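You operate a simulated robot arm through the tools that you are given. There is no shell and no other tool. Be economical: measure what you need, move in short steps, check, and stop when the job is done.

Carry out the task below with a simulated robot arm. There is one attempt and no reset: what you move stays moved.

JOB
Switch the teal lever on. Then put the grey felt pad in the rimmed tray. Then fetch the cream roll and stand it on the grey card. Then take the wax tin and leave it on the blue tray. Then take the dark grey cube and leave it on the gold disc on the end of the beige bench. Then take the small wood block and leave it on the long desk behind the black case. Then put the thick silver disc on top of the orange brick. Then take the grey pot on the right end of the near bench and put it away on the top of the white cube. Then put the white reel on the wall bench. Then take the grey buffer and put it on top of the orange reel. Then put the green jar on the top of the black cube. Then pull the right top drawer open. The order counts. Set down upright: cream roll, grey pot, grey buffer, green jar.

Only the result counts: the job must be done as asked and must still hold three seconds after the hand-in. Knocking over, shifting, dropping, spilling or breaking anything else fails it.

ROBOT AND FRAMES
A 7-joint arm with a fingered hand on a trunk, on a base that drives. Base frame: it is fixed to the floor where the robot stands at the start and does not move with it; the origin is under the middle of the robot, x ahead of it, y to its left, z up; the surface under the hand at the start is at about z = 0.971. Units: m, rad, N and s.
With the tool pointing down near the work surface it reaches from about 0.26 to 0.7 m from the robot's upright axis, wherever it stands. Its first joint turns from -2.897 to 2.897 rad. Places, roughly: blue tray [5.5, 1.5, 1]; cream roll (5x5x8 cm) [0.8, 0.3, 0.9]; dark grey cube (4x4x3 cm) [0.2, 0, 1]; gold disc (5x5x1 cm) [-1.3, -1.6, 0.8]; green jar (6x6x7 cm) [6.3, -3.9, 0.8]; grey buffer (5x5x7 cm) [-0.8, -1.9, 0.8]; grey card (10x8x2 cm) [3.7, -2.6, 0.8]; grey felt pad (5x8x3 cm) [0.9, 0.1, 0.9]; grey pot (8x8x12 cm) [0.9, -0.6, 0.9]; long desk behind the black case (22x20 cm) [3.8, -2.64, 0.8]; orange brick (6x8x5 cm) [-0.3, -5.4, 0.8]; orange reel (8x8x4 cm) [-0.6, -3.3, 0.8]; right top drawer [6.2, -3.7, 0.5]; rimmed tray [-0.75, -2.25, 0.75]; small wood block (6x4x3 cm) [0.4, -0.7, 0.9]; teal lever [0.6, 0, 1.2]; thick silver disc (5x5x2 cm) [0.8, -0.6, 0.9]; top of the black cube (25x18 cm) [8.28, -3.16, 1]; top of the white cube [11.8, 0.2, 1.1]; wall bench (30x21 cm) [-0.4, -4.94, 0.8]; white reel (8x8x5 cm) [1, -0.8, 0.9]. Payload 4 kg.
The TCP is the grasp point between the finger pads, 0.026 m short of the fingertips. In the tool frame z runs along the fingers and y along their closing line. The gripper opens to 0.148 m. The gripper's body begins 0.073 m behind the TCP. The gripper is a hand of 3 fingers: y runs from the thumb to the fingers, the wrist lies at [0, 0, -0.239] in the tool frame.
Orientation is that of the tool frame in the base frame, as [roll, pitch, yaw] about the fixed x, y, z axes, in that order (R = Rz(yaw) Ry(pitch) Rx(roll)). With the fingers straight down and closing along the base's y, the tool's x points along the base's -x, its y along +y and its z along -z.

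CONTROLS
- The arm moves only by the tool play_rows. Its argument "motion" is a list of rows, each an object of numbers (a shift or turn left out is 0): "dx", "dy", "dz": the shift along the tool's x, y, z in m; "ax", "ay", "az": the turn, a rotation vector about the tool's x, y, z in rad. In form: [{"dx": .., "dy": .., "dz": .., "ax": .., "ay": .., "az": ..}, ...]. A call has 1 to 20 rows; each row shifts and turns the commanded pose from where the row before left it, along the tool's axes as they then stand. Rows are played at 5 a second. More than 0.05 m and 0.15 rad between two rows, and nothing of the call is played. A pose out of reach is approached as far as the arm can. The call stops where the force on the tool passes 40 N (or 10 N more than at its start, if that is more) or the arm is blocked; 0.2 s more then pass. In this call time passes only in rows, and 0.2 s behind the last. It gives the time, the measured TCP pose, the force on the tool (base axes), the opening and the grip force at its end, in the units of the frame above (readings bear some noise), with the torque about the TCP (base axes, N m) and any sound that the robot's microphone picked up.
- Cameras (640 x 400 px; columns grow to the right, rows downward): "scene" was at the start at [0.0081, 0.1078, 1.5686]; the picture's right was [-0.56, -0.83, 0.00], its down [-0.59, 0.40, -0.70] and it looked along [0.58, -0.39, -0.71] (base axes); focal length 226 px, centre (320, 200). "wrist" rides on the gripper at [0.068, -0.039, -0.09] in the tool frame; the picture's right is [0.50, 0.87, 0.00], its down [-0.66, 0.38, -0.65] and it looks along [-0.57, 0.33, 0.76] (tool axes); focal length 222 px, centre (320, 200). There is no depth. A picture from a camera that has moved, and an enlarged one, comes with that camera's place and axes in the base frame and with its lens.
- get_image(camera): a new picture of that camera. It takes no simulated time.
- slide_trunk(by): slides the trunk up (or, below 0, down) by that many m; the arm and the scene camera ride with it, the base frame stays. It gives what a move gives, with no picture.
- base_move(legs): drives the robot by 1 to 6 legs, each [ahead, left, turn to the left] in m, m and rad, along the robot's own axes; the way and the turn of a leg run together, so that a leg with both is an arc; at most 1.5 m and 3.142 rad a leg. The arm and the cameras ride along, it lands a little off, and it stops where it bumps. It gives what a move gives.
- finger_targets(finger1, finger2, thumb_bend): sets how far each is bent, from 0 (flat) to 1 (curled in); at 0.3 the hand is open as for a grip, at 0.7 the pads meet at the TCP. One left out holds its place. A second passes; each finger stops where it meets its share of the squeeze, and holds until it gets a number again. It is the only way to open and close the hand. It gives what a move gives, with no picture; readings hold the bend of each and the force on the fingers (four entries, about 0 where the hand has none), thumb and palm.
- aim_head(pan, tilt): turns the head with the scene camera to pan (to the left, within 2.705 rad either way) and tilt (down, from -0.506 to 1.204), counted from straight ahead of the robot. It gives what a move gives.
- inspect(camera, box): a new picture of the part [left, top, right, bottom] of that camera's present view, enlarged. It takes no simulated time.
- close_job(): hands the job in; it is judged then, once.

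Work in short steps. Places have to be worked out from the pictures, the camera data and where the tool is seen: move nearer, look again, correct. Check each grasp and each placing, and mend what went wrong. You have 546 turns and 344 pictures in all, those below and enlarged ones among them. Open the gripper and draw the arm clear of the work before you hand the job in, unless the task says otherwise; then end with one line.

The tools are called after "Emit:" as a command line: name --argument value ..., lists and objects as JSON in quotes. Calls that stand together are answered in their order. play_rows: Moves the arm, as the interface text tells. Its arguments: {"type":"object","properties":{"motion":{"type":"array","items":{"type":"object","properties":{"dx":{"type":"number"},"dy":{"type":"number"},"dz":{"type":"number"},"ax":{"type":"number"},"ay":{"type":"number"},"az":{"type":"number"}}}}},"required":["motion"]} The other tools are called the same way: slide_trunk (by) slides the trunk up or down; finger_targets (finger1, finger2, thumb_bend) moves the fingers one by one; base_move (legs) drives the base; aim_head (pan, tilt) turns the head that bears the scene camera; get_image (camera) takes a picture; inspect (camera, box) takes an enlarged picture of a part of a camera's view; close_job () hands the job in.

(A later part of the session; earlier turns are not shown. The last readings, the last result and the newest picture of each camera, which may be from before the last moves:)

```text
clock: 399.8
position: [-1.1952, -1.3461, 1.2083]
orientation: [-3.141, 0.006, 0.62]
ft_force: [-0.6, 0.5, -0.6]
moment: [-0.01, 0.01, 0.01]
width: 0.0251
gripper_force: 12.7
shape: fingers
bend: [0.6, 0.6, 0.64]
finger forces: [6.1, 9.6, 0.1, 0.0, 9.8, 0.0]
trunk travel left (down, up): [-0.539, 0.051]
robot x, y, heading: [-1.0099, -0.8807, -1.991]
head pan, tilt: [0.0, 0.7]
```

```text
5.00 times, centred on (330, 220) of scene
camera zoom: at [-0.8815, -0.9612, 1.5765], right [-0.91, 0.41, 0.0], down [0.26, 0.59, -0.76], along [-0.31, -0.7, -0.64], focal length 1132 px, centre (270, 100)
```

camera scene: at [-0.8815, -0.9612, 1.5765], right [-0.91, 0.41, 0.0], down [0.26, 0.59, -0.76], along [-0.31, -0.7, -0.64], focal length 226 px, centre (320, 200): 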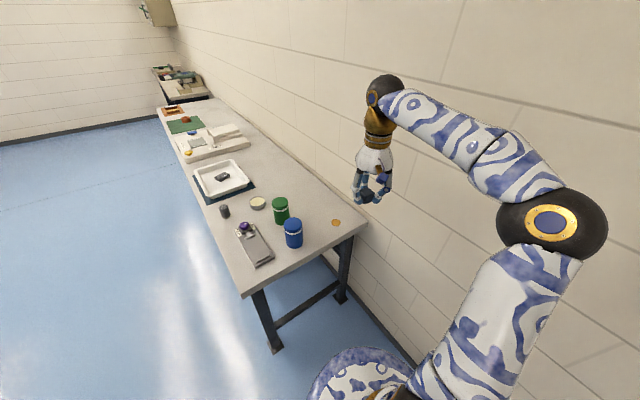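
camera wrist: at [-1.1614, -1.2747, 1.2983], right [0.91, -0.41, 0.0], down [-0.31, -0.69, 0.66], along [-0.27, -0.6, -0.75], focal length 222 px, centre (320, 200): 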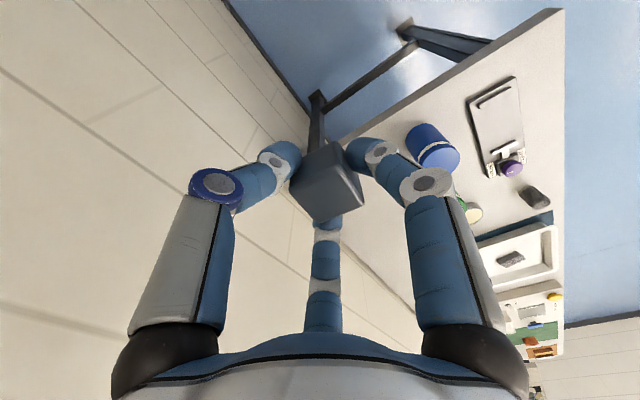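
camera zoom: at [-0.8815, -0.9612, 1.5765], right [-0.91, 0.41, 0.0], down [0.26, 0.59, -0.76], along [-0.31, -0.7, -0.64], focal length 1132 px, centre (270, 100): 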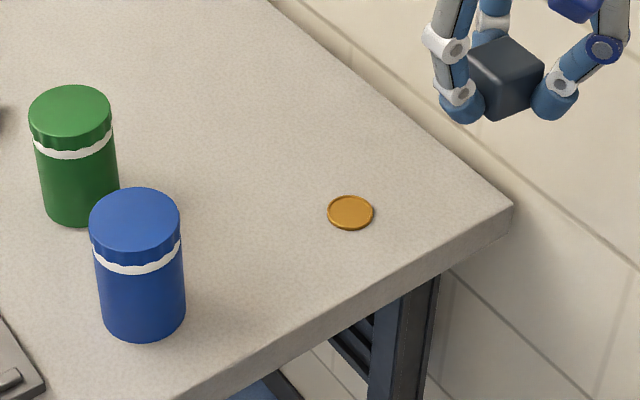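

Disc centre ≈ (−1.260, −1.626). I drive 0.12 m closer and bring the cube above it.

Emit:
base_move --legs '[[0.12, 0, 0]]'

Emit:
play_rows --motion '[{"dx": -0.028, "dy": 0.0323}, {"dx": -0.028, "dy": 0.0323}, {"dx": -0.028, "dy": 0.0323}, {"dx": -0.028, "dy": 0.0323}, {"dz": 0.05}, {"dz": 0.05}, {"dz": 0.05}, {"dz": 0.05}]'

Emit:
get_image --camera "wrist"

Emit:
inspect --camera "scene" --box '[280, 180, 380, 260]'

```text
clock: 401.0
position: [-1.2431, -1.4552, 1.2092]
orientation: [-3.141, 0.003, 0.62]
ft_force: [0.0, -0.3, -0.5]
moment: [0.04, 0.0, -0.02]
width: 0.0253
gripper_force: 12.8
shape: fingers
bend: [0.6, 0.6, 0.64]
finger forces: [6.2, 9.7, 0.1, 0.0, 9.8, 0.1]
trunk travel left (down, up): [-0.539, 0.051]
robot x, y, heading: [-1.0612, -0.9928, -1.995]
head pan, tilt: [0.0, 0.7]
```

```text
clock: 402.8
position: [-1.2557, -1.5774, 0.9867]
orientation: [-3.141, 0.005, 0.62]
ft_force: [0.0, 0.1, -1.2]
moment: [0.0, 0.02, -0.01]
width: 0.0247
gripper_force: 11.8
shape: fingers
bend: [0.61, 0.6, 0.64]
finger forces: [5.6, 9.3, 0.0, 0.0, 9.4, 0.0]
out of reach, approached as far as the arm can: row 3, 4
trunk travel left (down, up): [-0.539, 0.051]
robot x, y, heading: [-1.0588, -0.9882, -1.989]
head pan, tilt: [0.0, 0.7]
```

```text
165 pictures are left
camera wrist: at [-1.2237, -1.5081, 1.0774], right [0.91, -0.41, 0.0], down [-0.31, -0.69, 0.66], along [-0.27, -0.6, -0.75], focal length 222 px, centre (320, 200)
```

wrist: 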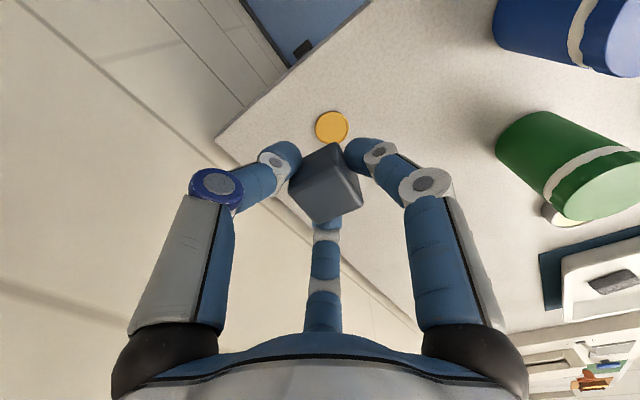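

```text
5.00 times, centred on (330, 220) of scene
camera zoom: at [-0.9308, -1.072, 1.5766], right [-0.91, 0.41, 0.0], down [0.26, 0.59, -0.76], along [-0.31, -0.7, -0.64], focal length 1132 px, centre (270, 100)
```

zoom: 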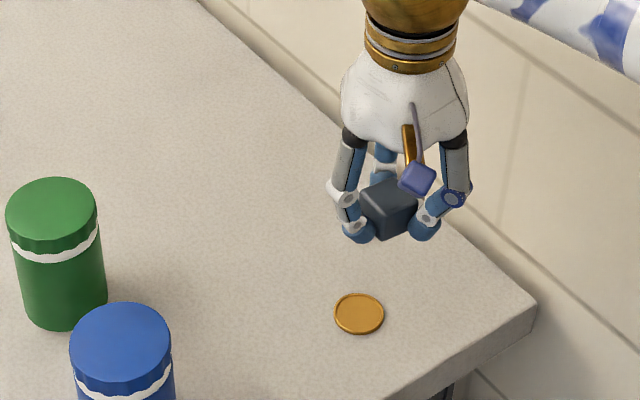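

Disc confirmed at (−1.260, −1.622). I shift 4.4 cm and descend to z≈0.87.

Emit:
play_rows --motion '[{"dx": -0.032, "dy": 0.0312}, {"dz": 0.05}, {"dz": 0.05}, {"dz": 0.017}]'

Emit:
get_image --camera "wrist"

Emit:
inspect --camera "scene" --box '[280, 180, 380, 260]'

```text
clock: 403.8
position: [-1.2662, -1.6226, 0.8708]
orientation: [3.141, 0.006, 0.622]
ft_force: [-0.4, -0.3, -0.7]
moment: [0.02, 0.0, 0.0]
width: 0.0243
gripper_force: 12.2
shape: fingers
bend: [0.61, 0.6, 0.64]
finger forces: [5.4, 9.2, 0.0, 0.0, 9.3, 0.0]
trunk travel left (down, up): [-0.539, 0.051]
robot x, y, heading: [-1.0622, -0.9901, -1.987]
head pan, tilt: [0.0, 0.7]
```

```text
163 pictures are left
camera wrist: at [-1.2343, -1.5524, 0.9607], right [0.91, -0.41, 0.0], down [-0.31, -0.69, 0.66], along [-0.27, -0.6, -0.75], focal length 222 px, centre (320, 200)
```

wrist: 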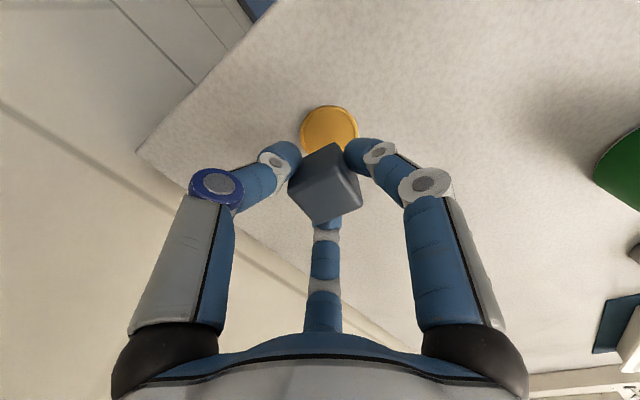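

```text
5.00 times, centred on (330, 220) of scene
camera zoom: at [-0.9306, -1.0721, 1.5766], right [-0.91, 0.41, 0.0], down [0.26, 0.59, -0.76], along [-0.31, -0.7, -0.64], focal length 1132 px, centre (270, 100)
```

zoom: 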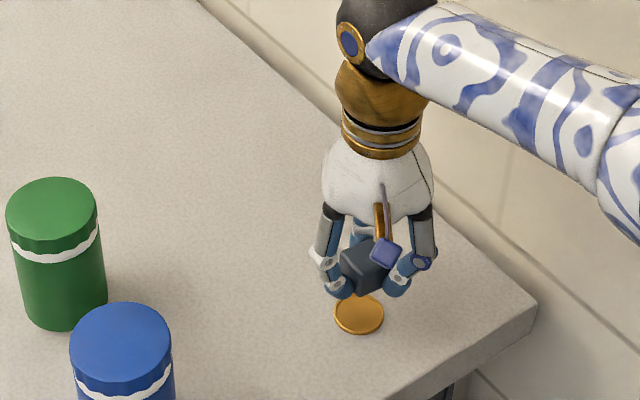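

Nearly centred; 5 mm correction, then lower to contact.

Emit:
play_rows --motion '[{"dx": 0.005}, {"dz": 0.02}, {"dz": 0.012}]'

Emit:
play_rows --motion '[{"dz": 0.004}]'

Emit:
play_rows --motion '[{"dz": 0.004}]'

Emit:
get_image --camera "wrist"

Emit:
inspect --camera "scene" --box '[315, 200, 375, 250]'

```text
clock: 404.6
position: [-1.2622, -1.6192, 0.8404]
orientation: [3.141, 0.005, 0.621]
ft_force: [-0.5, -0.8, -0.2]
moment: [0.02, 0.01, -0.04]
width: 0.0243
gripper_force: 12.0
shape: fingers
bend: [0.61, 0.6, 0.64]
finger forces: [5.5, 9.2, 0.0, 0.0, 9.2, 0.0]
trunk travel left (down, up): [-0.539, 0.051]
robot x, y, heading: [-1.061, -0.9885, -1.984]
head pan, tilt: [0.0, 0.7]
```

```text
clock: 405.0
position: [-1.2624, -1.62, 0.8373]
orientation: [3.139, 0.008, 0.622]
ft_force: [1.2, 0.1, 11.0]
moment: [-0.05, -0.14, 0.01]
width: 0.0241
gripper_force: 16.6
shape: fingers
bend: [0.61, 0.6, 0.64]
finger forces: [13.4, 9.8, 0.0, 0.0, 9.9, 0.0]
trunk travel left (down, up): [-0.539, 0.051]
robot x, y, heading: [-1.0568, -0.9914, -1.991]
head pan, tilt: [0.0, 0.7]
```

```text
clock: 405.4
position: [-1.2616, -1.6194, 0.8353]
orientation: [3.136, 0.009, 0.62]
ft_force: [3.4, -0.1, 38.1]
moment: [-0.07, -0.6, 0.0]
width: 0.0236
gripper_force: 26.9
shape: fingers
bend: [0.59, 0.6, 0.65]
finger forces: [32.0, 11.2, 0.0, 0.1, 10.7, 0.0]
trunk travel left (down, up): [-0.539, 0.051]
robot x, y, heading: [-1.0652, -0.99, -1.991]
head pan, tilt: [0.0, 0.7]
```

```text
161 pictures are left
camera wrist: at [-1.2289, -1.5487, 0.9248], right [0.91, -0.41, 0.0], down [-0.31, -0.68, 0.66], along [-0.27, -0.6, -0.75], focal length 222 px, centre (320, 200)
```

wrist: 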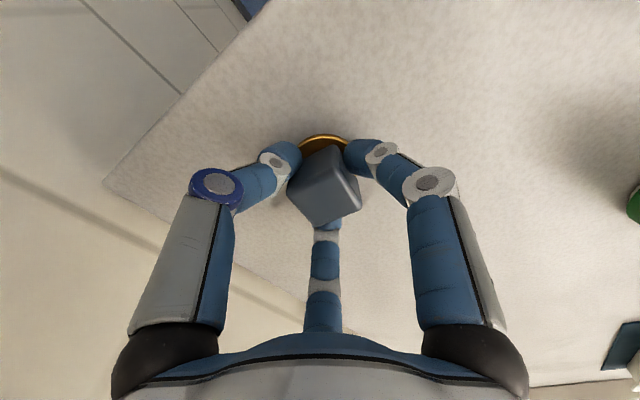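

```text
8.00 times, centred on (345, 225) of scene
camera zoom: at [-0.929, -1.0679, 1.5773], right [-0.91, 0.41, 0.0], down [0.26, 0.59, -0.77], along [-0.31, -0.7, -0.64], focal length 1812 px, centre (120, 0)
```

zoom: 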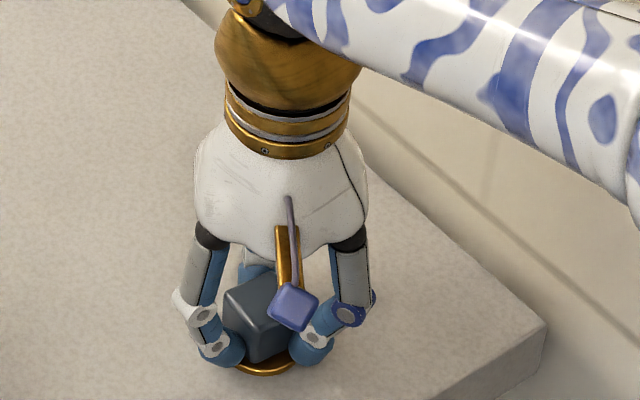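

Firm contact on the disc. Ease up 3 mm and release gradually.

Emit:
play_rows --motion '[{"dz": -0.003}]'

Emit:
finger_targets --finger1 0.55 --finger2 0.55 --thumb_bend 0.58

Emit:
finger_targets --finger1 0.46 --finger2 0.46 --thumb_bend 0.46

Emit:
play_rows --motion '[{"dz": -0.03}, {"dz": -0.05}, {"dz": -0.05}, {"dz": -0.05}]'

Emit:
get_image --camera "wrist"

Emit:
inspect --camera "scene" --box '[315, 210, 375, 260]'

```text
clock: 405.8
position: [-1.2609, -1.618, 0.8355]
orientation: [3.14, 0.008, 0.621]
ft_force: [3.8, -0.8, 32.9]
moment: [-0.16, -0.56, 0.02]
width: 0.0236
gripper_force: 25.2
shape: fingers
bend: [0.59, 0.59, 0.65]
finger forces: [29.1, 11.6, 0.0, 0.0, 9.8, 0.0]
trunk travel left (down, up): [-0.539, 0.051]
robot x, y, heading: [-1.0589, -0.988, -1.984]
head pan, tilt: [0.0, 0.7]
```

```text
clock: 406.8
position: [-1.2632, -1.6178, 0.8349]
orientation: [-3.141, 0.006, 0.622]
ft_force: [1.7, 0.5, 18.2]
moment: [0.03, -0.5, 0.0]
width: 0.0342
gripper_force: 9.1
shape: fingers
bend: [0.56, 0.55, 0.57]
finger forces: [18.5, 0.0, 0.0, 0.0, 0.0, 0.1]
trunk travel left (down, up): [-0.539, 0.051]
robot x, y, heading: [-1.0612, -0.9903, -1.99]
head pan, tilt: [0.0, 0.7]
```

```text
clock: 407.8
position: [-1.2623, -1.6199, 0.8338]
orientation: [3.141, 0.006, 0.621]
ft_force: [-2.6, 0.1, 8.2]
moment: [0.03, -0.28, 0.01]
width: 0.0699
gripper_force: 3.7
shape: fingers
bend: [0.48, 0.46, 0.46]
finger forces: [8.2, 0.0, 0.1, 0.0, 0.0, 0.0]
trunk travel left (down, up): [-0.539, 0.051]
robot x, y, heading: [-1.0587, -0.9895, -1.987]
head pan, tilt: [0.0, 0.7]
```

```text
clock: 408.8
position: [-1.262, -1.6204, 1.0152]
orientation: [3.141, 0.004, 0.621]
ft_force: [-0.3, 0.8, 0.2]
moment: [-0.04, 0.01, 0.01]
width: 0.0749
gripper_force: 0.1
shape: fingers
bend: [0.46, 0.46, 0.46]
finger forces: [0.0, 0.0, 0.1, 0.1, 0.0, 0.0]
trunk travel left (down, up): [-0.539, 0.051]
robot x, y, heading: [-1.0605, -0.9913, -1.991]
head pan, tilt: [0.0, 0.7]
```

```text
159 pictures are left
camera wrist: at [-1.2291, -1.5502, 1.1044], right [0.91, -0.41, 0.0], down [-0.31, -0.69, 0.66], along [-0.27, -0.6, -0.75], focal length 222 px, centre (320, 200)
```

wrist: 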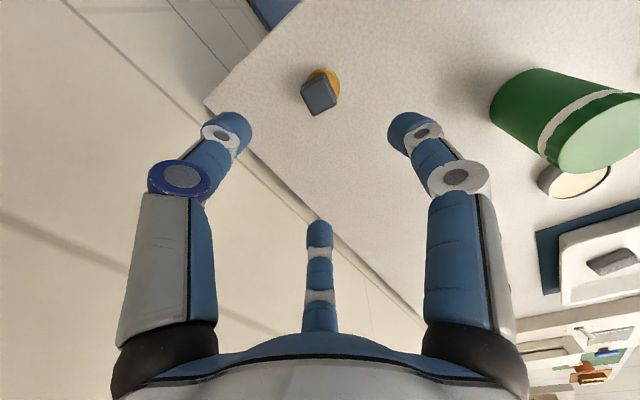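

```text
8.00 times, centred on (345, 235) of scene
camera zoom: at [-0.9305, -1.0716, 1.5765], right [-0.91, 0.41, 0.0], down [0.26, 0.59, -0.77], along [-0.31, -0.7, -0.64], focal length 1812 px, centre (120, -80)
```

zoom: 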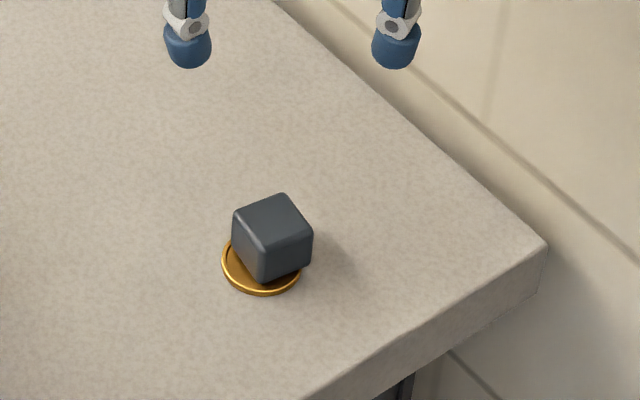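

Cube is on the gold disc. Next the small wood block on the near bench's right end: I raise the hand, back off, turn and drive there.

Emit:
play_rows --motion '[{"dz": -0.05}, {"dz": -0.05}, {"dx": 0.028, "dy": -0.0323}, {"dx": 0.028, "dy": -0.0323}, {"dx": 0.028, "dy": -0.0323}, {"dx": 0.028, "dy": -0.0323}, {"dz": -0.05}]'

Emit:
base_move --legs '[[-0.3, 0, 0], [0, 0, 1.99], [0.6, 0, 0]]'

Emit:
aim_head --pan -0.1 --tilt 0.8

Emit:
get_image --camera "scene"

Emit:
get_image --camera "wrist"

```text
clock: 410.4
position: [-1.2444, -1.4379, 1.1597]
orientation: [3.141, 0.002, 0.622]
ft_force: [-1.3, -0.6, 0.5]
moment: [-0.01, 0.0, 0.01]
width: 0.0753
gripper_force: 0.1
shape: fingers
bend: [0.46, 0.46, 0.46]
finger forces: [0.1, 0.0, 0.1, 0.0, 0.2, 0.0]
out of reach, approached as far as the arm can: row 2
trunk travel left (down, up): [-0.539, 0.051]
robot x, y, heading: [-1.0604, -0.9883, -1.992]
head pan, tilt: [0.0, 0.7]
```

```text
clock: 420.4
position: [0.1447, -0.6326, 1.1597]
orientation: [3.142, 0.004, 2.674]
ft_force: [-0.1, -0.4, 0.4]
moment: [0.02, -0.02, 0.0]
width: 0.0753
gripper_force: 0.0
shape: fingers
bend: [0.46, 0.46, 0.46]
finger forces: [0.1, 0.0, 0.0, 0.0, 0.0, 0.0]
trunk travel left (down, up): [-0.539, 0.051]
robot x, y, heading: [-0.3415, -0.677, 0.06]
head pan, tilt: [0.0, 0.7]
```

```text
clock: 421.1
position: [0.1453, -0.6325, 1.1602]
orientation: [-3.14, 0.006, 2.674]
ft_force: [0.6, 0.2, 0.3]
moment: [0.0, 0.0, 0.0]
width: 0.0754
gripper_force: 0.1
shape: fingers
bend: [0.46, 0.46, 0.46]
finger forces: [0.1, 0.0, 0.0, 0.1, 0.0, 0.0]
trunk travel left (down, up): [-0.539, 0.051]
robot x, y, heading: [-0.3375, -0.6735, 0.06]
head pan, tilt: [-0.099, 0.799]
```

```text
157 pictures are left
camera scene: at [-0.3263, -0.5302, 1.5684], right [-0.04, -1.0, 0.0], down [-0.72, 0.03, -0.7], along [0.7, -0.02, -0.72], focal length 226 px, centre (320, 200)
```

scene: 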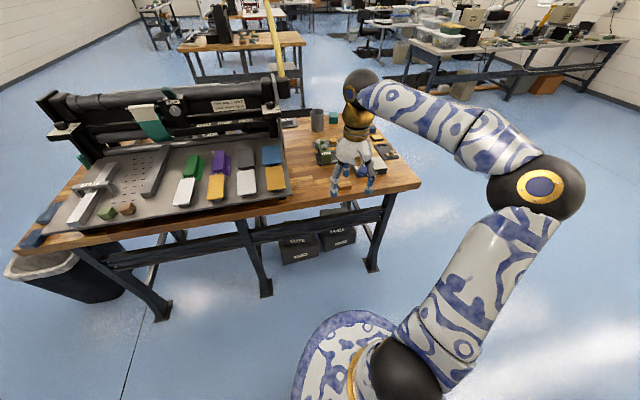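

```text
156 pictures are left
camera wrist: at [0.0667, -0.6378, 1.2503], right [-0.06, 1.0, 0.0], down [0.75, 0.04, 0.66], along [0.66, 0.04, -0.75], focal length 222 px, centre (320, 200)
```

wrist: 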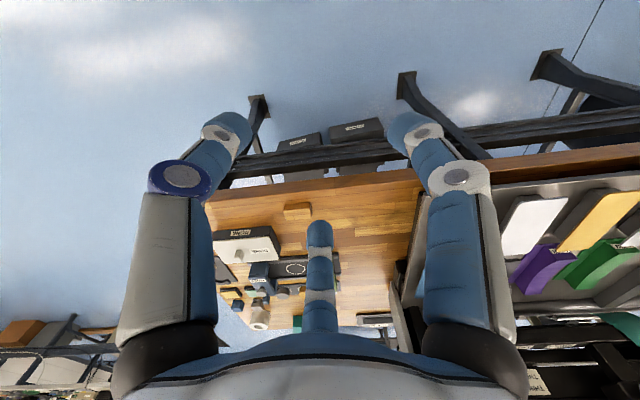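

Wood block ≈ (0.40, −0.666). Zoom for its orientation.

Emit:
inspect --camera "wrist" --box '[250, 180, 340, 240]'

Emit:
inspect --camera "scene" --box '[270, 110, 430, 210]'

```text
6.67 times, centred on (295, 210) of wrist
camera zoom: at [0.0667, -0.6378, 1.2503], right [-0.06, 1.0, 0.0], down [0.75, 0.04, 0.66], along [0.66, 0.04, -0.75], focal length 1481 px, centre (487, 133)
```

zoom: 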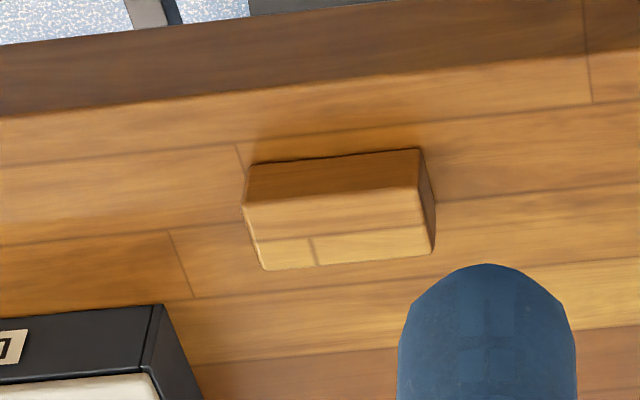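

```text
4.00 times, centred on (350, 160) of scene
camera zoom: at [-0.3263, -0.5302, 1.5684], right [-0.04, -1.0, 0.0], down [-0.72, 0.03, -0.7], along [0.7, -0.02, -0.72], focal length 906 px, centre (200, 360)
```

zoom: 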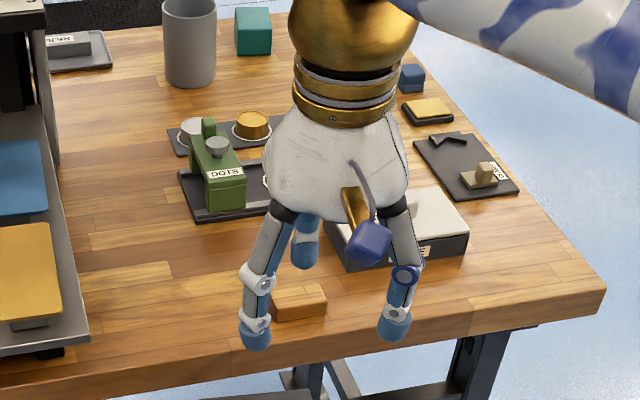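

Block centre ≈ (0.401, −0.664), long axis along the bench edge; finger 2 should take the far long face. I drive 0.15 m closer, align and descend.

Emit:
base_move --legs '[[0.15, 0, 0]]'

Emit:
play_rows --motion '[{"az": -0.115}, {"dx": -0.0377}, {"dx": -0.0377}, {"dx": -0.0377}, {"dz": 0.05}, {"dz": 0.05}, {"dz": 0.05}, {"dz": 0.04}]'

Emit:
get_image --camera "wrist"

```text
clock: 422.4
position: [0.298, -0.6222, 1.1594]
orientation: [3.141, 0.003, 2.674]
ft_force: [0.6, 0.1, 0.0]
moment: [0.0, 0.0, 0.0]
width: 0.0752
gripper_force: 0.0
shape: fingers
bend: [0.46, 0.46, 0.46]
finger forces: [0.1, 0.0, 0.0, 0.0, 0.1, 0.0]
trunk travel left (down, up): [-0.539, 0.051]
robot x, y, heading: [-0.186, -0.667, 0.063]
head pan, tilt: [-0.099, 0.799]
```

```text
clock: 424.2
position: [0.4078, -0.6625, 0.9717]
orientation: [3.141, 0.004, 2.788]
ft_force: [0.5, -0.6, 0.0]
moment: [-0.01, 0.03, 0.01]
width: 0.075
gripper_force: 0.0
shape: fingers
bend: [0.46, 0.46, 0.46]
finger forces: [0.0, 0.1, 0.0, 0.0, 0.0, 0.1]
trunk travel left (down, up): [-0.539, 0.051]
robot x, y, heading: [-0.1835, -0.6639, 0.063]
head pan, tilt: [-0.099, 0.799]
```

```text
153 pictures are left
camera wrist: at [0.3288, -0.6772, 1.062], right [-0.17, 0.99, 0.0], down [0.74, 0.13, 0.66], along [0.65, 0.11, -0.75], focal length 222 px, centre (320, 200)
```

wrist: 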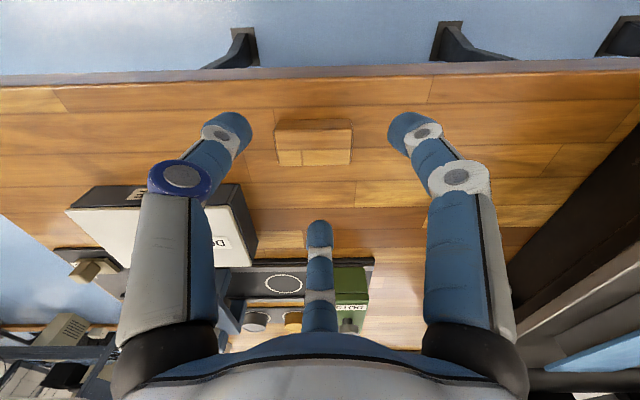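

Centred within 6 mm. Correct, descend to z≈0.926 and close.

Emit:
play_rows --motion '[{"dx": -0.001, "dy": -0.0056}, {"dz": 0.03}, {"dz": 0.016}]'

Emit:
finger_targets --finger1 0.7 --finger2 0.7 --thumb_bend 0.7

Emit:
play_rows --motion '[{"dz": -0.03}, {"dz": -0.05}, {"dz": -0.05}, {"dz": -0.05}]'

Emit:
get_image --camera "wrist"

```text
clock: 425.0
position: [0.4042, -0.6679, 0.9242]
orientation: [-3.14, 0.006, 2.788]
ft_force: [-0.6, 0.1, 0.5]
moment: [0.02, 0.0, 0.02]
width: 0.0753
gripper_force: 0.0
shape: fingers
bend: [0.46, 0.46, 0.46]
finger forces: [0.0, 0.1, 0.0, 0.0, 0.0, 0.0]
trunk travel left (down, up): [-0.539, 0.051]
robot x, y, heading: [-0.1863, -0.6686, 0.069]
head pan, tilt: [-0.099, 0.799]
```

```text
clock: 426.0
position: [0.4039, -0.6681, 0.9264]
orientation: [-3.141, 0.005, 2.787]
ft_force: [-0.1, -0.2, -0.1]
moment: [0.0, 0.02, 0.01]
width: 0.0129
gripper_force: 10.1
shape: fingers
bend: [0.65, 0.56, 0.65]
finger forces: [3.8, 10.4, 0.0, 0.0, 6.6, 0.0]
trunk travel left (down, up): [-0.539, 0.051]
robot x, y, heading: [-0.1824, -0.6669, 0.068]
head pan, tilt: [-0.099, 0.799]
```

```text
clock: 427.0
position: [0.4027, -0.6682, 1.1039]
orientation: [-3.141, 0.003, 2.789]
ft_force: [-0.1, 0.6, -0.2]
moment: [0.01, -0.02, -0.02]
width: 0.0122
gripper_force: 10.8
shape: fingers
bend: [0.65, 0.56, 0.66]
finger forces: [4.1, 10.4, 0.0, 0.0, 6.5, 0.1]
trunk travel left (down, up): [-0.539, 0.051]
robot x, y, heading: [-0.1819, -0.6669, 0.065]
head pan, tilt: [-0.099, 0.799]
```

```text
152 pictures are left
camera wrist: at [0.3254, -0.6828, 1.194], right [-0.17, 0.99, 0.0], down [0.74, 0.13, 0.66], along [0.65, 0.11, -0.75], focal length 222 px, centre (320, 200)
```

wrist: 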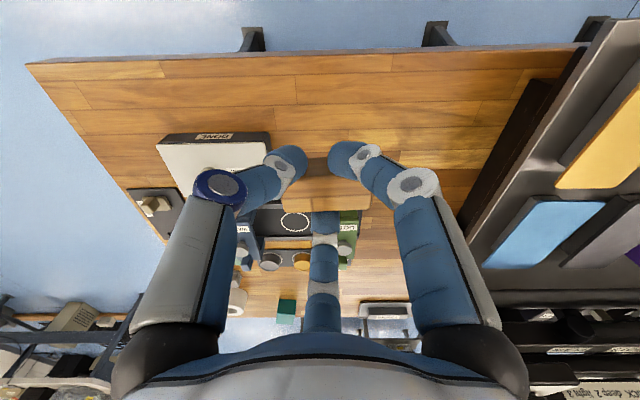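

Block held well. I raise it and drive around to the long desk (same spot as for the roll).

Emit:
play_rows --motion '[{"dz": -0.05}, {"dz": -0.05}]'

Emit:
base_move --legs '[[0, -0.8, -0.065], [1.45, 0, 0], [1.45, 0, 0], [1.4, 0, 0]]'

```text
clock: 427.6
position: [0.402, -0.6677, 1.2028]
orientation: [-3.142, 0.005, 2.79]
ft_force: [0.6, 0.0, -0.6]
moment: [0.02, -0.02, 0.01]
width: 0.0116
gripper_force: 10.3
shape: fingers
bend: [0.66, 0.56, 0.66]
finger forces: [4.0, 10.4, 0.1, 0.0, 6.4, 0.0]
trunk travel left (down, up): [-0.539, 0.051]
robot x, y, heading: [-0.1879, -0.6678, 0.064]
head pan, tilt: [-0.099, 0.799]
```

```text
clock: 452.2
position: [4.7358, -1.6255, 1.2043]
orientation: [-3.141, 0.005, 2.692]
ft_force: [0.1, -0.4, -0.6]
moment: [-0.02, 0.01, -0.01]
width: 0.0113
gripper_force: 10.9
shape: fingers
bend: [0.66, 0.56, 0.66]
finger forces: [4.0, 10.5, 0.0, 0.0, 6.4, 0.1]
trunk travel left (down, up): [-0.539, 0.051]
robot x, y, heading: [4.15, -1.5678, -0.034]
head pan, tilt: [-0.099, 0.799]
```

Emit:
base_move --legs '[[0.25, 0.1, 0], [0, 0, -2.37], [0, 0.3, 0]]'

Emit:
aim_head --pan 0.1 --tilt 0.7

Emit:
get_image --camera "scene"

```text
clock: 461.4
position: [4.1271, -2.0574, 1.2029]
orientation: [-3.14, 0.006, 0.295]
ft_force: [0.4, -0.3, -0.2]
moment: [0.02, -0.02, 0.01]
width: 0.0112
gripper_force: 9.1
shape: fingers
bend: [0.66, 0.56, 0.66]
finger forces: [3.4, 9.1, 0.1, 0.1, 5.8, 0.0]
trunk travel left (down, up): [-0.539, 0.051]
robot x, y, heading: [4.5929, -1.7058, -2.431]
head pan, tilt: [-0.099, 0.799]
```

```text
clock: 462.2
position: [4.1262, -2.0577, 1.2018]
orientation: [3.141, 0.006, 0.294]
ft_force: [-1.1, 0.9, -0.1]
moment: [0.03, -0.02, -0.03]
width: 0.0111
gripper_force: 9.2
shape: fingers
bend: [0.66, 0.56, 0.66]
finger forces: [3.5, 9.1, 0.0, 0.0, 5.8, 0.0]
trunk travel left (down, up): [-0.539, 0.051]
robot x, y, heading: [4.596, -1.7054, -2.428]
head pan, tilt: [0.099, 0.7]
```

```text
151 pictures are left
camera scene: at [4.6815, -1.8383, 1.5765], right [-0.72, 0.69, 0.0], down [0.44, 0.47, -0.76], along [-0.53, -0.55, -0.64], focal length 226 px, centre (320, 200)
```

scene: 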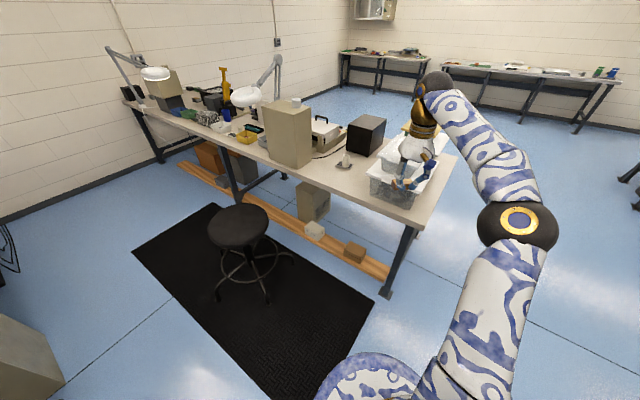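

Roll still stands. Target spot for the block: (3.83, −2.62). I approach as before.

Emit:
base_move --legs '[[0, 0.17, 0], [0.52, 0, 0]]'

Emit:
get_image --camera "scene"

Emit:
get_image --camera "wrist"

```text
clock: 466.2
position: [3.8374, -2.513, 1.2027]
orientation: [3.141, 0.004, 0.282]
ft_force: [-0.4, 0.3, 0.0]
moment: [0.03, 0.01, -0.04]
width: 0.0113
gripper_force: 9.3
shape: fingers
bend: [0.66, 0.56, 0.66]
finger forces: [3.3, 9.1, 0.1, 0.1, 5.9, 0.0]
trunk travel left (down, up): [-0.539, 0.051]
robot x, y, heading: [4.3108, -2.1671, -2.439]
head pan, tilt: [0.099, 0.7]
```

```text
150 pictures are left
camera scene: at [4.3951, -2.3005, 1.5765], right [-0.72, 0.7, 0.0], down [0.45, 0.46, -0.76], along [-0.53, -0.55, -0.64], focal length 226 px, centre (320, 200)
```

scene: 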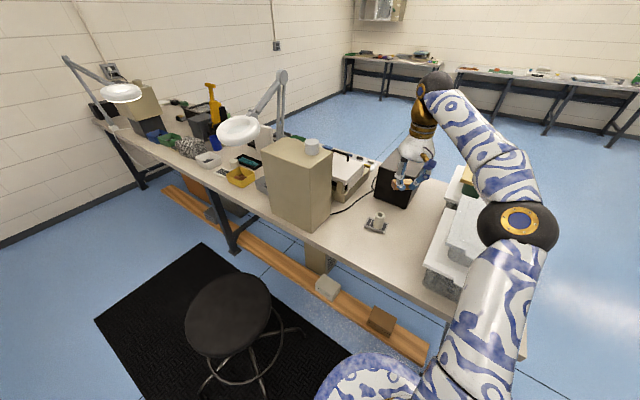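

```text
149 pictures are left
camera wrist: at [3.8914, -2.4579, 1.2922], right [0.72, -0.69, 0.0], down [-0.52, -0.55, 0.66], along [-0.46, -0.47, -0.75], focal length 222 px, centre (320, 200)
```

wrist: 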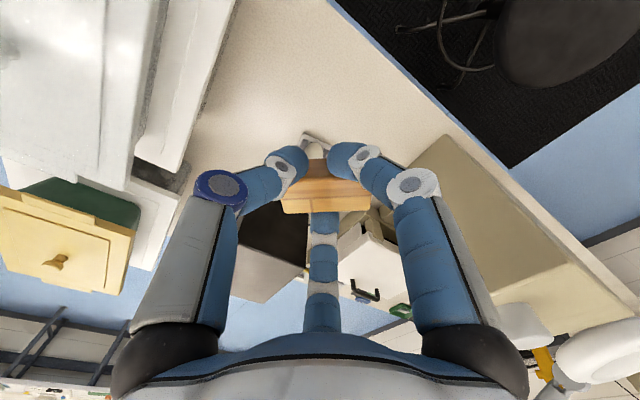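

I shift over the free spot (3.85, −2.60) and lower.

Emit:
play_rows --motion '[{"dx": -0.0059, "dy": 0.0436}, {"dx": -0.0059, "dy": 0.0436}, {"dz": 0.05}, {"dz": 0.05}, {"dz": 0.05}, {"dz": 0.05}, {"dz": 0.05}, {"dz": 0.05}, {"dz": 0.04}]'

Emit:
get_image --camera "wrist"

Emit:
get_image --camera "scene"

```text
clock: 468.2
position: [3.8565, -2.5897, 0.8545]
orientation: [-3.141, 0.005, 0.282]
ft_force: [0.1, 0.0, -0.1]
moment: [0.0, 0.02, 0.02]
width: 0.01
gripper_force: 8.8
shape: fingers
bend: [0.66, 0.56, 0.67]
finger forces: [3.5, 9.4, 0.0, 0.1, 5.9, 0.1]
out of reach, approached as far as the arm can: row 2
trunk travel left (down, up): [-0.539, 0.051]
robot x, y, heading: [4.3134, -2.1658, -2.441]
head pan, tilt: [0.099, 0.7]
```

```text
148 pictures are left
camera wrist: at [3.9112, -2.535, 0.9448], right [0.72, -0.69, 0.0], down [-0.52, -0.55, 0.66], along [-0.46, -0.47, -0.75], focal length 222 px, centre (320, 200)
```

wrist: 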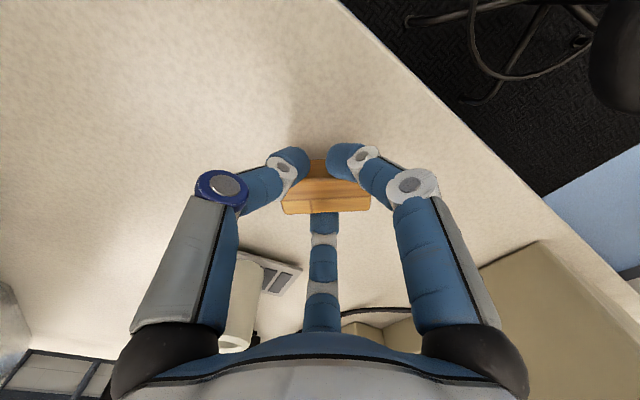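

```text
147 pictures are left
camera scene: at [4.3953, -2.3005, 1.5766], right [-0.72, 0.7, 0.0], down [0.45, 0.46, -0.76], along [-0.53, -0.55, -0.64], focal length 226 px, centre (320, 200)
```

scene: 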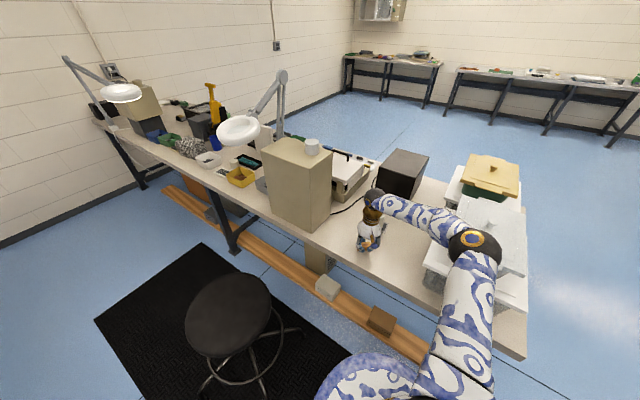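

Position fine, roll clear. Lower in small steps to contact.

Emit:
play_rows --motion '[{"dz": 0.012}, {"dz": 0.008}, {"dz": 0.005}]'

Emit:
play_rows --motion '[{"dz": 0.004}]'

Emit:
play_rows --motion '[{"dz": 0.004}]'

```text
clock: 469.0
position: [3.8576, -2.5881, 0.8351]
orientation: [3.14, 0.008, 0.284]
ft_force: [0.5, 3.3, 21.1]
moment: [-0.08, 0.23, -0.07]
width: 0.0078
gripper_force: 13.4
shape: fingers
bend: [0.67, 0.56, 0.68]
finger forces: [4.7, 11.9, 0.0, 0.0, 10.6, 0.1]
trunk travel left (down, up): [-0.539, 0.051]
robot x, y, heading: [4.3107, -2.1643, -2.445]
head pan, tilt: [0.099, 0.7]
```

```text
clock: 469.6
position: [3.8561, -2.5913, 0.8327]
orientation: [3.136, 0.011, 0.283]
ft_force: [-0.2, 2.4, 21.9]
moment: [-0.23, 0.35, -0.06]
width: 0.0067
gripper_force: 18.9
shape: fingers
bend: [0.67, 0.55, 0.68]
finger forces: [4.6, 21.2, 0.0, 0.0, 10.8, 0.0]
trunk travel left (down, up): [-0.539, 0.051]
robot x, y, heading: [4.3093, -2.1658, -2.443]
head pan, tilt: [0.099, 0.7]
stopped in row 1: the force on the tool passed its limit at 41 N (the readings are from after the stop); the commanded pose is now the measured one
```

```text
clock: 470.0
position: [3.8556, -2.5924, 0.8316]
orientation: [3.132, 0.018, 0.282]
ft_force: [3.5, 3.7, 22.8]
moment: [-0.29, 0.35, -0.07]
width: 0.0069
gripper_force: 20.2
shape: fingers
bend: [0.68, 0.55, 0.68]
finger forces: [4.9, 24.1, 0.0, 0.0, 11.3, 0.0]
trunk travel left (down, up): [-0.539, 0.051]
robot x, y, heading: [4.3109, -2.1674, -2.444]
head pan, tilt: [0.099, 0.7]
stopped in row 1: the force on the tool passed its limit at 44 N (the readings are from after the stop); the commanded pose is now the measured one
```

In firm contact. Ease up a little, release, and rise.

Emit:
play_rows --motion '[{"dz": -0.004}]'

Emit:
finger_targets --finger1 0.56 --finger2 0.5 --thumb_bend 0.56

Emit:
finger_targets --finger1 0.46 --finger2 0.46 --thumb_bend 0.46

Emit:
play_rows --motion '[{"dz": -0.03}, {"dz": -0.05}, {"dz": -0.05}, {"dz": -0.05}, {"dz": -0.05}, {"dz": -0.05}]'

Emit:
inspect --camera "scene" --box '[320, 170, 460, 270]'

```text
clock: 470.4
position: [3.8554, -2.5918, 0.8325]
orientation: [3.135, 0.01, 0.281]
ft_force: [1.3, 1.3, 7.7]
moment: [-0.1, 0.12, -0.03]
width: 0.0065
gripper_force: 11.9
shape: fingers
bend: [0.68, 0.56, 0.67]
finger forces: [4.0, 11.6, 0.0, 0.1, 7.5, 0.0]
trunk travel left (down, up): [-0.539, 0.051]
robot x, y, heading: [4.3109, -2.1648, -2.442]
head pan, tilt: [0.099, 0.7]
```

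```text
clock: 471.4
position: [3.8549, -2.5917, 0.8335]
orientation: [3.133, 0.014, 0.283]
ft_force: [0.1, -1.2, 6.2]
moment: [0.04, -0.03, 0.0]
width: 0.0373
gripper_force: 3.4
shape: fingers
bend: [0.58, 0.5, 0.57]
finger forces: [3.1, 0.5, 0.0, 0.1, 2.7, 0.0]
trunk travel left (down, up): [-0.539, 0.051]
robot x, y, heading: [4.3127, -2.1639, -2.442]
head pan, tilt: [0.099, 0.7]
```

```text
clock: 472.4
position: [3.8551, -2.5913, 0.8329]
orientation: [3.135, 0.014, 0.282]
ft_force: [-4.2, 0.4, 12.7]
moment: [-0.07, -0.47, -0.01]
width: 0.0684
gripper_force: 6.5
shape: fingers
bend: [0.49, 0.46, 0.46]
finger forces: [12.8, 0.0, 0.0, 0.1, 0.0, 0.0]
trunk travel left (down, up): [-0.539, 0.051]
robot x, y, heading: [4.3077, -2.1633, -2.44]
head pan, tilt: [0.099, 0.7]
```

```text
clock: 473.8
position: [3.858, -2.5913, 1.1158]
orientation: [3.135, 0.012, 0.283]
ft_force: [-1.1, 0.5, -0.7]
moment: [0.0, -0.01, -0.01]
width: 0.0751
gripper_force: 0.1
shape: fingers
bend: [0.46, 0.46, 0.46]
finger forces: [0.0, 0.0, 0.0, 0.1, 0.0, 0.1]
trunk travel left (down, up): [-0.539, 0.051]
robot x, y, heading: [4.3121, -2.1621, -2.438]
head pan, tilt: [0.099, 0.7]
```

```text
4.00 times, centred on (390, 220) of scene
camera zoom: at [4.3957, -2.3003, 1.5765], right [-0.72, 0.7, 0.0], down [0.45, 0.46, -0.77], along [-0.53, -0.55, -0.64], focal length 906 px, centre (40, 120)
```

zoom: 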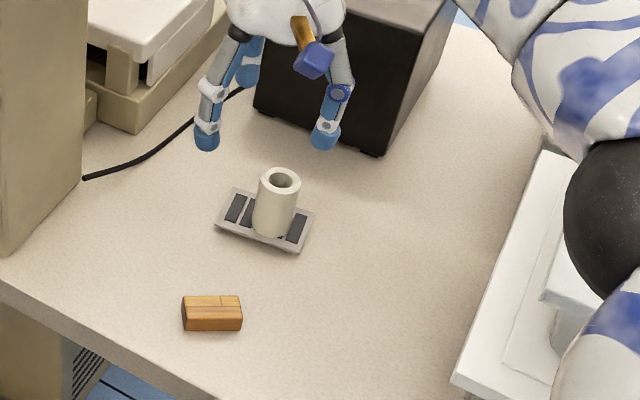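

Block placed on the desk. Next the thick silver disc on the near bench's right end. I retract and drive there (to its right end, facing +y).

Emit:
base_move --legs '[[-0.5, 0, 0], [0, -0.5, 0], [0, 0, -0.7], [1.45, 0, 0], [1.45, 0, 0], [0.6, 0, 0]]'

```text
clock: 497.7
position: [0.2431, -1.5605, 1.1149]
orientation: [3.137, 0.013, -0.395]
ft_force: [0.0, 0.2, 0.5]
moment: [-0.01, -0.03, 0.02]
width: 0.0747
gripper_force: 0.0
shape: fingers
bend: [0.46, 0.46, 0.46]
finger forces: [0.1, 0.0, 0.1, 0.0, 0.0, 0.1]
trunk travel left (down, up): [-0.539, 0.051]
robot x, y, heading: [0.8634, -1.5155, -3.12]
head pan, tilt: [0.099, 0.7]
```

Emit:
base_move --legs '[[0, 0, -1.58], [0.18, 0, 0]]'

Emit:
aim_head --pan -0.1 --tilt 0.85

Emit:
get_image --camera "scene"

Emit:
get_image --camera "wrist"

```text
clock: 503.1
position: [0.8372, -0.7115, 1.1156]
orientation: [3.135, 0.01, -1.999]
ft_force: [0.1, 0.8, 0.2]
moment: [-0.05, -0.01, -0.01]
width: 0.0748
gripper_force: 0.0
shape: fingers
bend: [0.46, 0.46, 0.46]
finger forces: [0.1, 0.0, 0.0, 0.0, 0.1, 0.0]
trunk travel left (down, up): [-0.539, 0.051]
robot x, y, heading: [0.8668, -1.3367, 1.56]
head pan, tilt: [0.099, 0.7]
```

```text
clock: 503.9
position: [0.8374, -0.7115, 1.1148]
orientation: [3.136, 0.014, -1.998]
ft_force: [0.6, -0.8, 0.3]
moment: [0.0, 0.01, -0.02]
width: 0.0747
gripper_force: 0.0
shape: fingers
bend: [0.46, 0.46, 0.46]
finger forces: [0.0, 0.0, 0.0, 0.0, 0.1, 0.1]
trunk travel left (down, up): [-0.539, 0.051]
robot x, y, heading: [0.8648, -1.3331, 1.553]
head pan, tilt: [-0.099, 0.85]
```

```text
145 pictures are left
camera scene: at [0.7224, -1.3119, 1.5643], right [0.99, -0.11, 0.0], down [-0.08, -0.75, -0.66], along [0.07, 0.66, -0.75], focal length 226 px, centre (320, 200)
```

scene: 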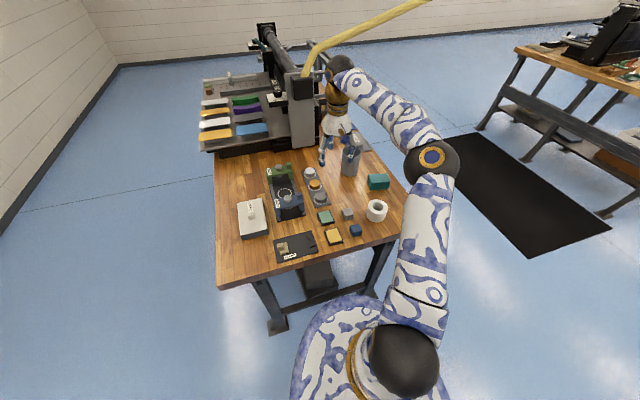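

```text
144 pictures are left
camera wrist: at [0.8443, -0.7926, 1.2041], right [-1.0, -0.1, 0.0], down [-0.07, 0.74, 0.66], along [-0.06, 0.66, -0.75], focal length 222 px, centre (320, 200)
```

wrist: 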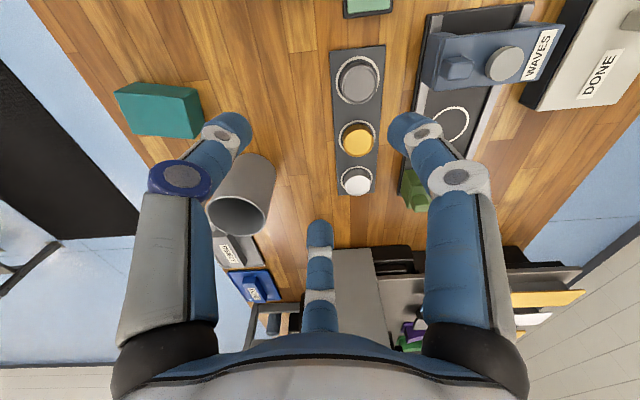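

Three discs lie on a dark strip. I zoom to identify the thick silver one (rough location matches the third, ≈(0.765, −0.583)).

Emit:
inspect --camera "wrist" --box '[310, 40, 410, 210]'

Emit:
inspect --camera "scene" --box '[290, 155, 390, 225]'

```text
2.35 times, centred on (360, 125) of wrist
camera zoom: at [0.8443, -0.7926, 1.2041], right [-1.0, -0.1, 0.0], down [-0.07, 0.74, 0.66], along [-0.06, 0.66, -0.75], focal length 523 px, centre (226, 376)
```

zoom: 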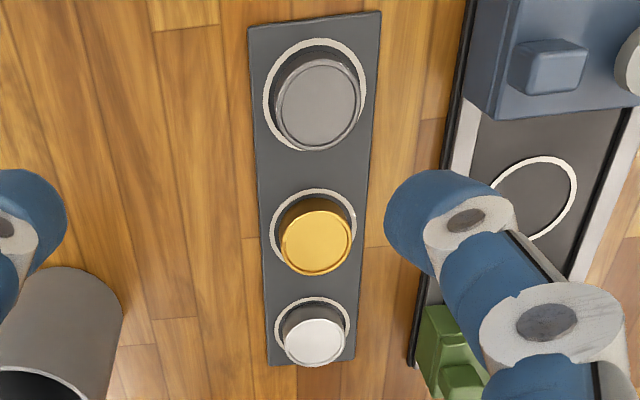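

```text
5.71 times, centred on (340, 190) of scene
camera zoom: at [0.7224, -1.3119, 1.5643], right [0.99, -0.11, 0.0], down [-0.08, -0.75, -0.66], along [0.07, 0.66, -0.75], focal length 1294 px, centre (206, 257)
```

zoom: 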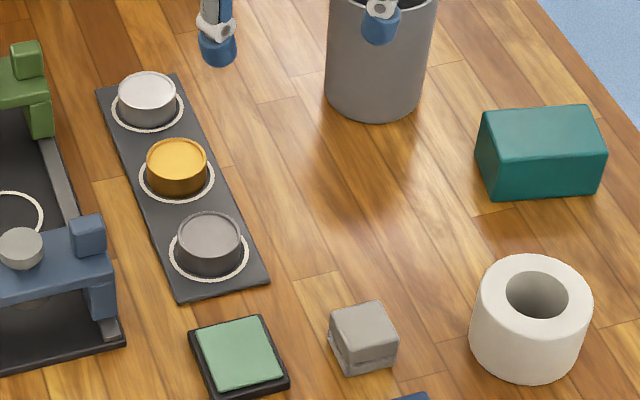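

The silver disc is the far one, ≈(0.760, −0.580), next to the gold one. I drive 8 cm closer, rotate so no finger enters the gap to the gold disc, and move above it.

Emit:
base_move --legs '[[0.08, 0, 0]]'

Emit:
play_rows --motion '[{"az": -0.148}, {"dx": -0.0136, "dy": 0.0442}, {"dx": -0.0136, "dy": 0.0442}, {"dz": 0.05}, {"dz": 0.05}, {"dz": 0.03}]'

Emit:
get_image --camera "wrist"

Emit:
get_image --camera "scene"

```text
clock: 504.9
position: [0.8388, -0.6301, 1.1148]
orientation: [3.137, 0.013, -1.999]
ft_force: [-0.6, -1.0, 0.4]
moment: [0.02, 0.0, 0.02]
width: 0.0749
gripper_force: 0.0
shape: fingers
bend: [0.46, 0.46, 0.46]
finger forces: [0.0, 0.0, 0.0, 0.0, 0.0, 0.0]
trunk travel left (down, up): [-0.539, 0.051]
robot x, y, heading: [0.8674, -1.2516, 1.56]
head pan, tilt: [-0.099, 0.85]
```

```text
clock: 506.3
position: [0.79, -0.6041, 0.9811]
orientation: [3.137, 0.013, -1.853]
ft_force: [-0.7, 0.1, 0.8]
moment: [0.0, 0.01, 0.01]
width: 0.075
gripper_force: 0.0
shape: fingers
bend: [0.46, 0.46, 0.46]
finger forces: [0.0, 0.1, 0.1, 0.0, 0.0, 0.1]
out of reach, approached as far as the arm can: row 3
trunk travel left (down, up): [-0.539, 0.051]
robot x, y, heading: [0.8614, -1.2537, 1.559]
head pan, tilt: [-0.099, 0.85]
```

```text
141 pictures are left
camera wrist: at [0.8088, -0.6822, 1.0702], right [-0.97, -0.24, 0.0], down [-0.18, 0.73, 0.66], along [-0.16, 0.65, -0.75], focal length 222 px, centre (320, 200)
```

wrist: 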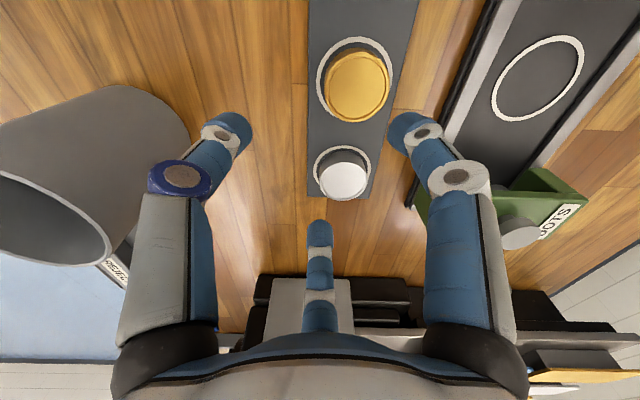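

```text
140 pictures are left
camera scene: at [0.7234, -1.2305, 1.5643], right [0.99, -0.11, 0.0], down [-0.08, -0.75, -0.66], along [0.07, 0.66, -0.75], focal length 226 px, centre (320, 200)
```

scene: 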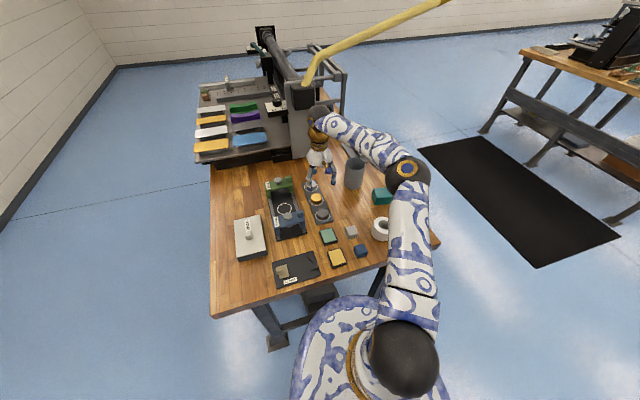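

Silver disc at (0.763, −0.576). I narrow the fingers slightly, align and descend to z≈0.927.

Emit:
finger_targets --finger1 0.51 --finger2 0.5 --thumb_bend 0.5

Emit:
play_rows --motion '[{"dx": -0.0194, "dy": 0.0337}, {"dz": 0.02}, {"dz": 0.015}]'

Emit:
get_image --camera "wrist"

```text
clock: 507.3
position: [0.7896, -0.6043, 0.9834]
orientation: [3.139, 0.013, -1.852]
ft_force: [-0.7, 0.1, 0.0]
moment: [0.02, 0.03, 0.03]
width: 0.061
gripper_force: 0.0
shape: fingers
bend: [0.51, 0.5, 0.5]
finger forces: [0.0, 0.0, 0.1, 0.0, 0.0, 0.0]
trunk travel left (down, up): [-0.539, 0.051]
robot x, y, heading: [0.865, -1.2548, 1.559]
head pan, tilt: [-0.099, 0.85]
```

```text
clock: 508.1
position: [0.7688, -0.5841, 0.9478]
orientation: [3.137, 0.014, -1.85]
ft_force: [0.0, -0.2, -0.2]
moment: [0.03, 0.03, 0.0]
width: 0.061
gripper_force: 0.1
shape: fingers
bend: [0.51, 0.5, 0.5]
finger forces: [0.0, 0.0, 0.0, 0.0, 0.0, 0.0]
out of reach, approached as far as the arm can: row 1
trunk travel left (down, up): [-0.539, 0.051]
robot x, y, heading: [0.8646, -1.251, 1.562]
head pan, tilt: [-0.099, 0.85]
```

```text
139 pictures are left
camera wrist: at [0.7884, -0.6623, 1.0367], right [-0.97, -0.24, 0.0], down [-0.18, 0.72, 0.66], along [-0.16, 0.65, -0.75], focal length 222 px, centre (320, 200)
```

wrist: 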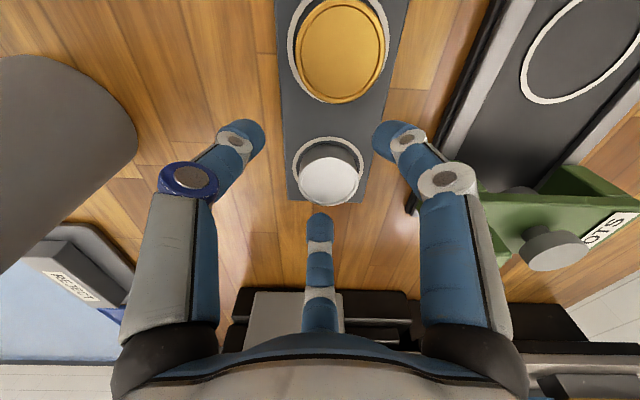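

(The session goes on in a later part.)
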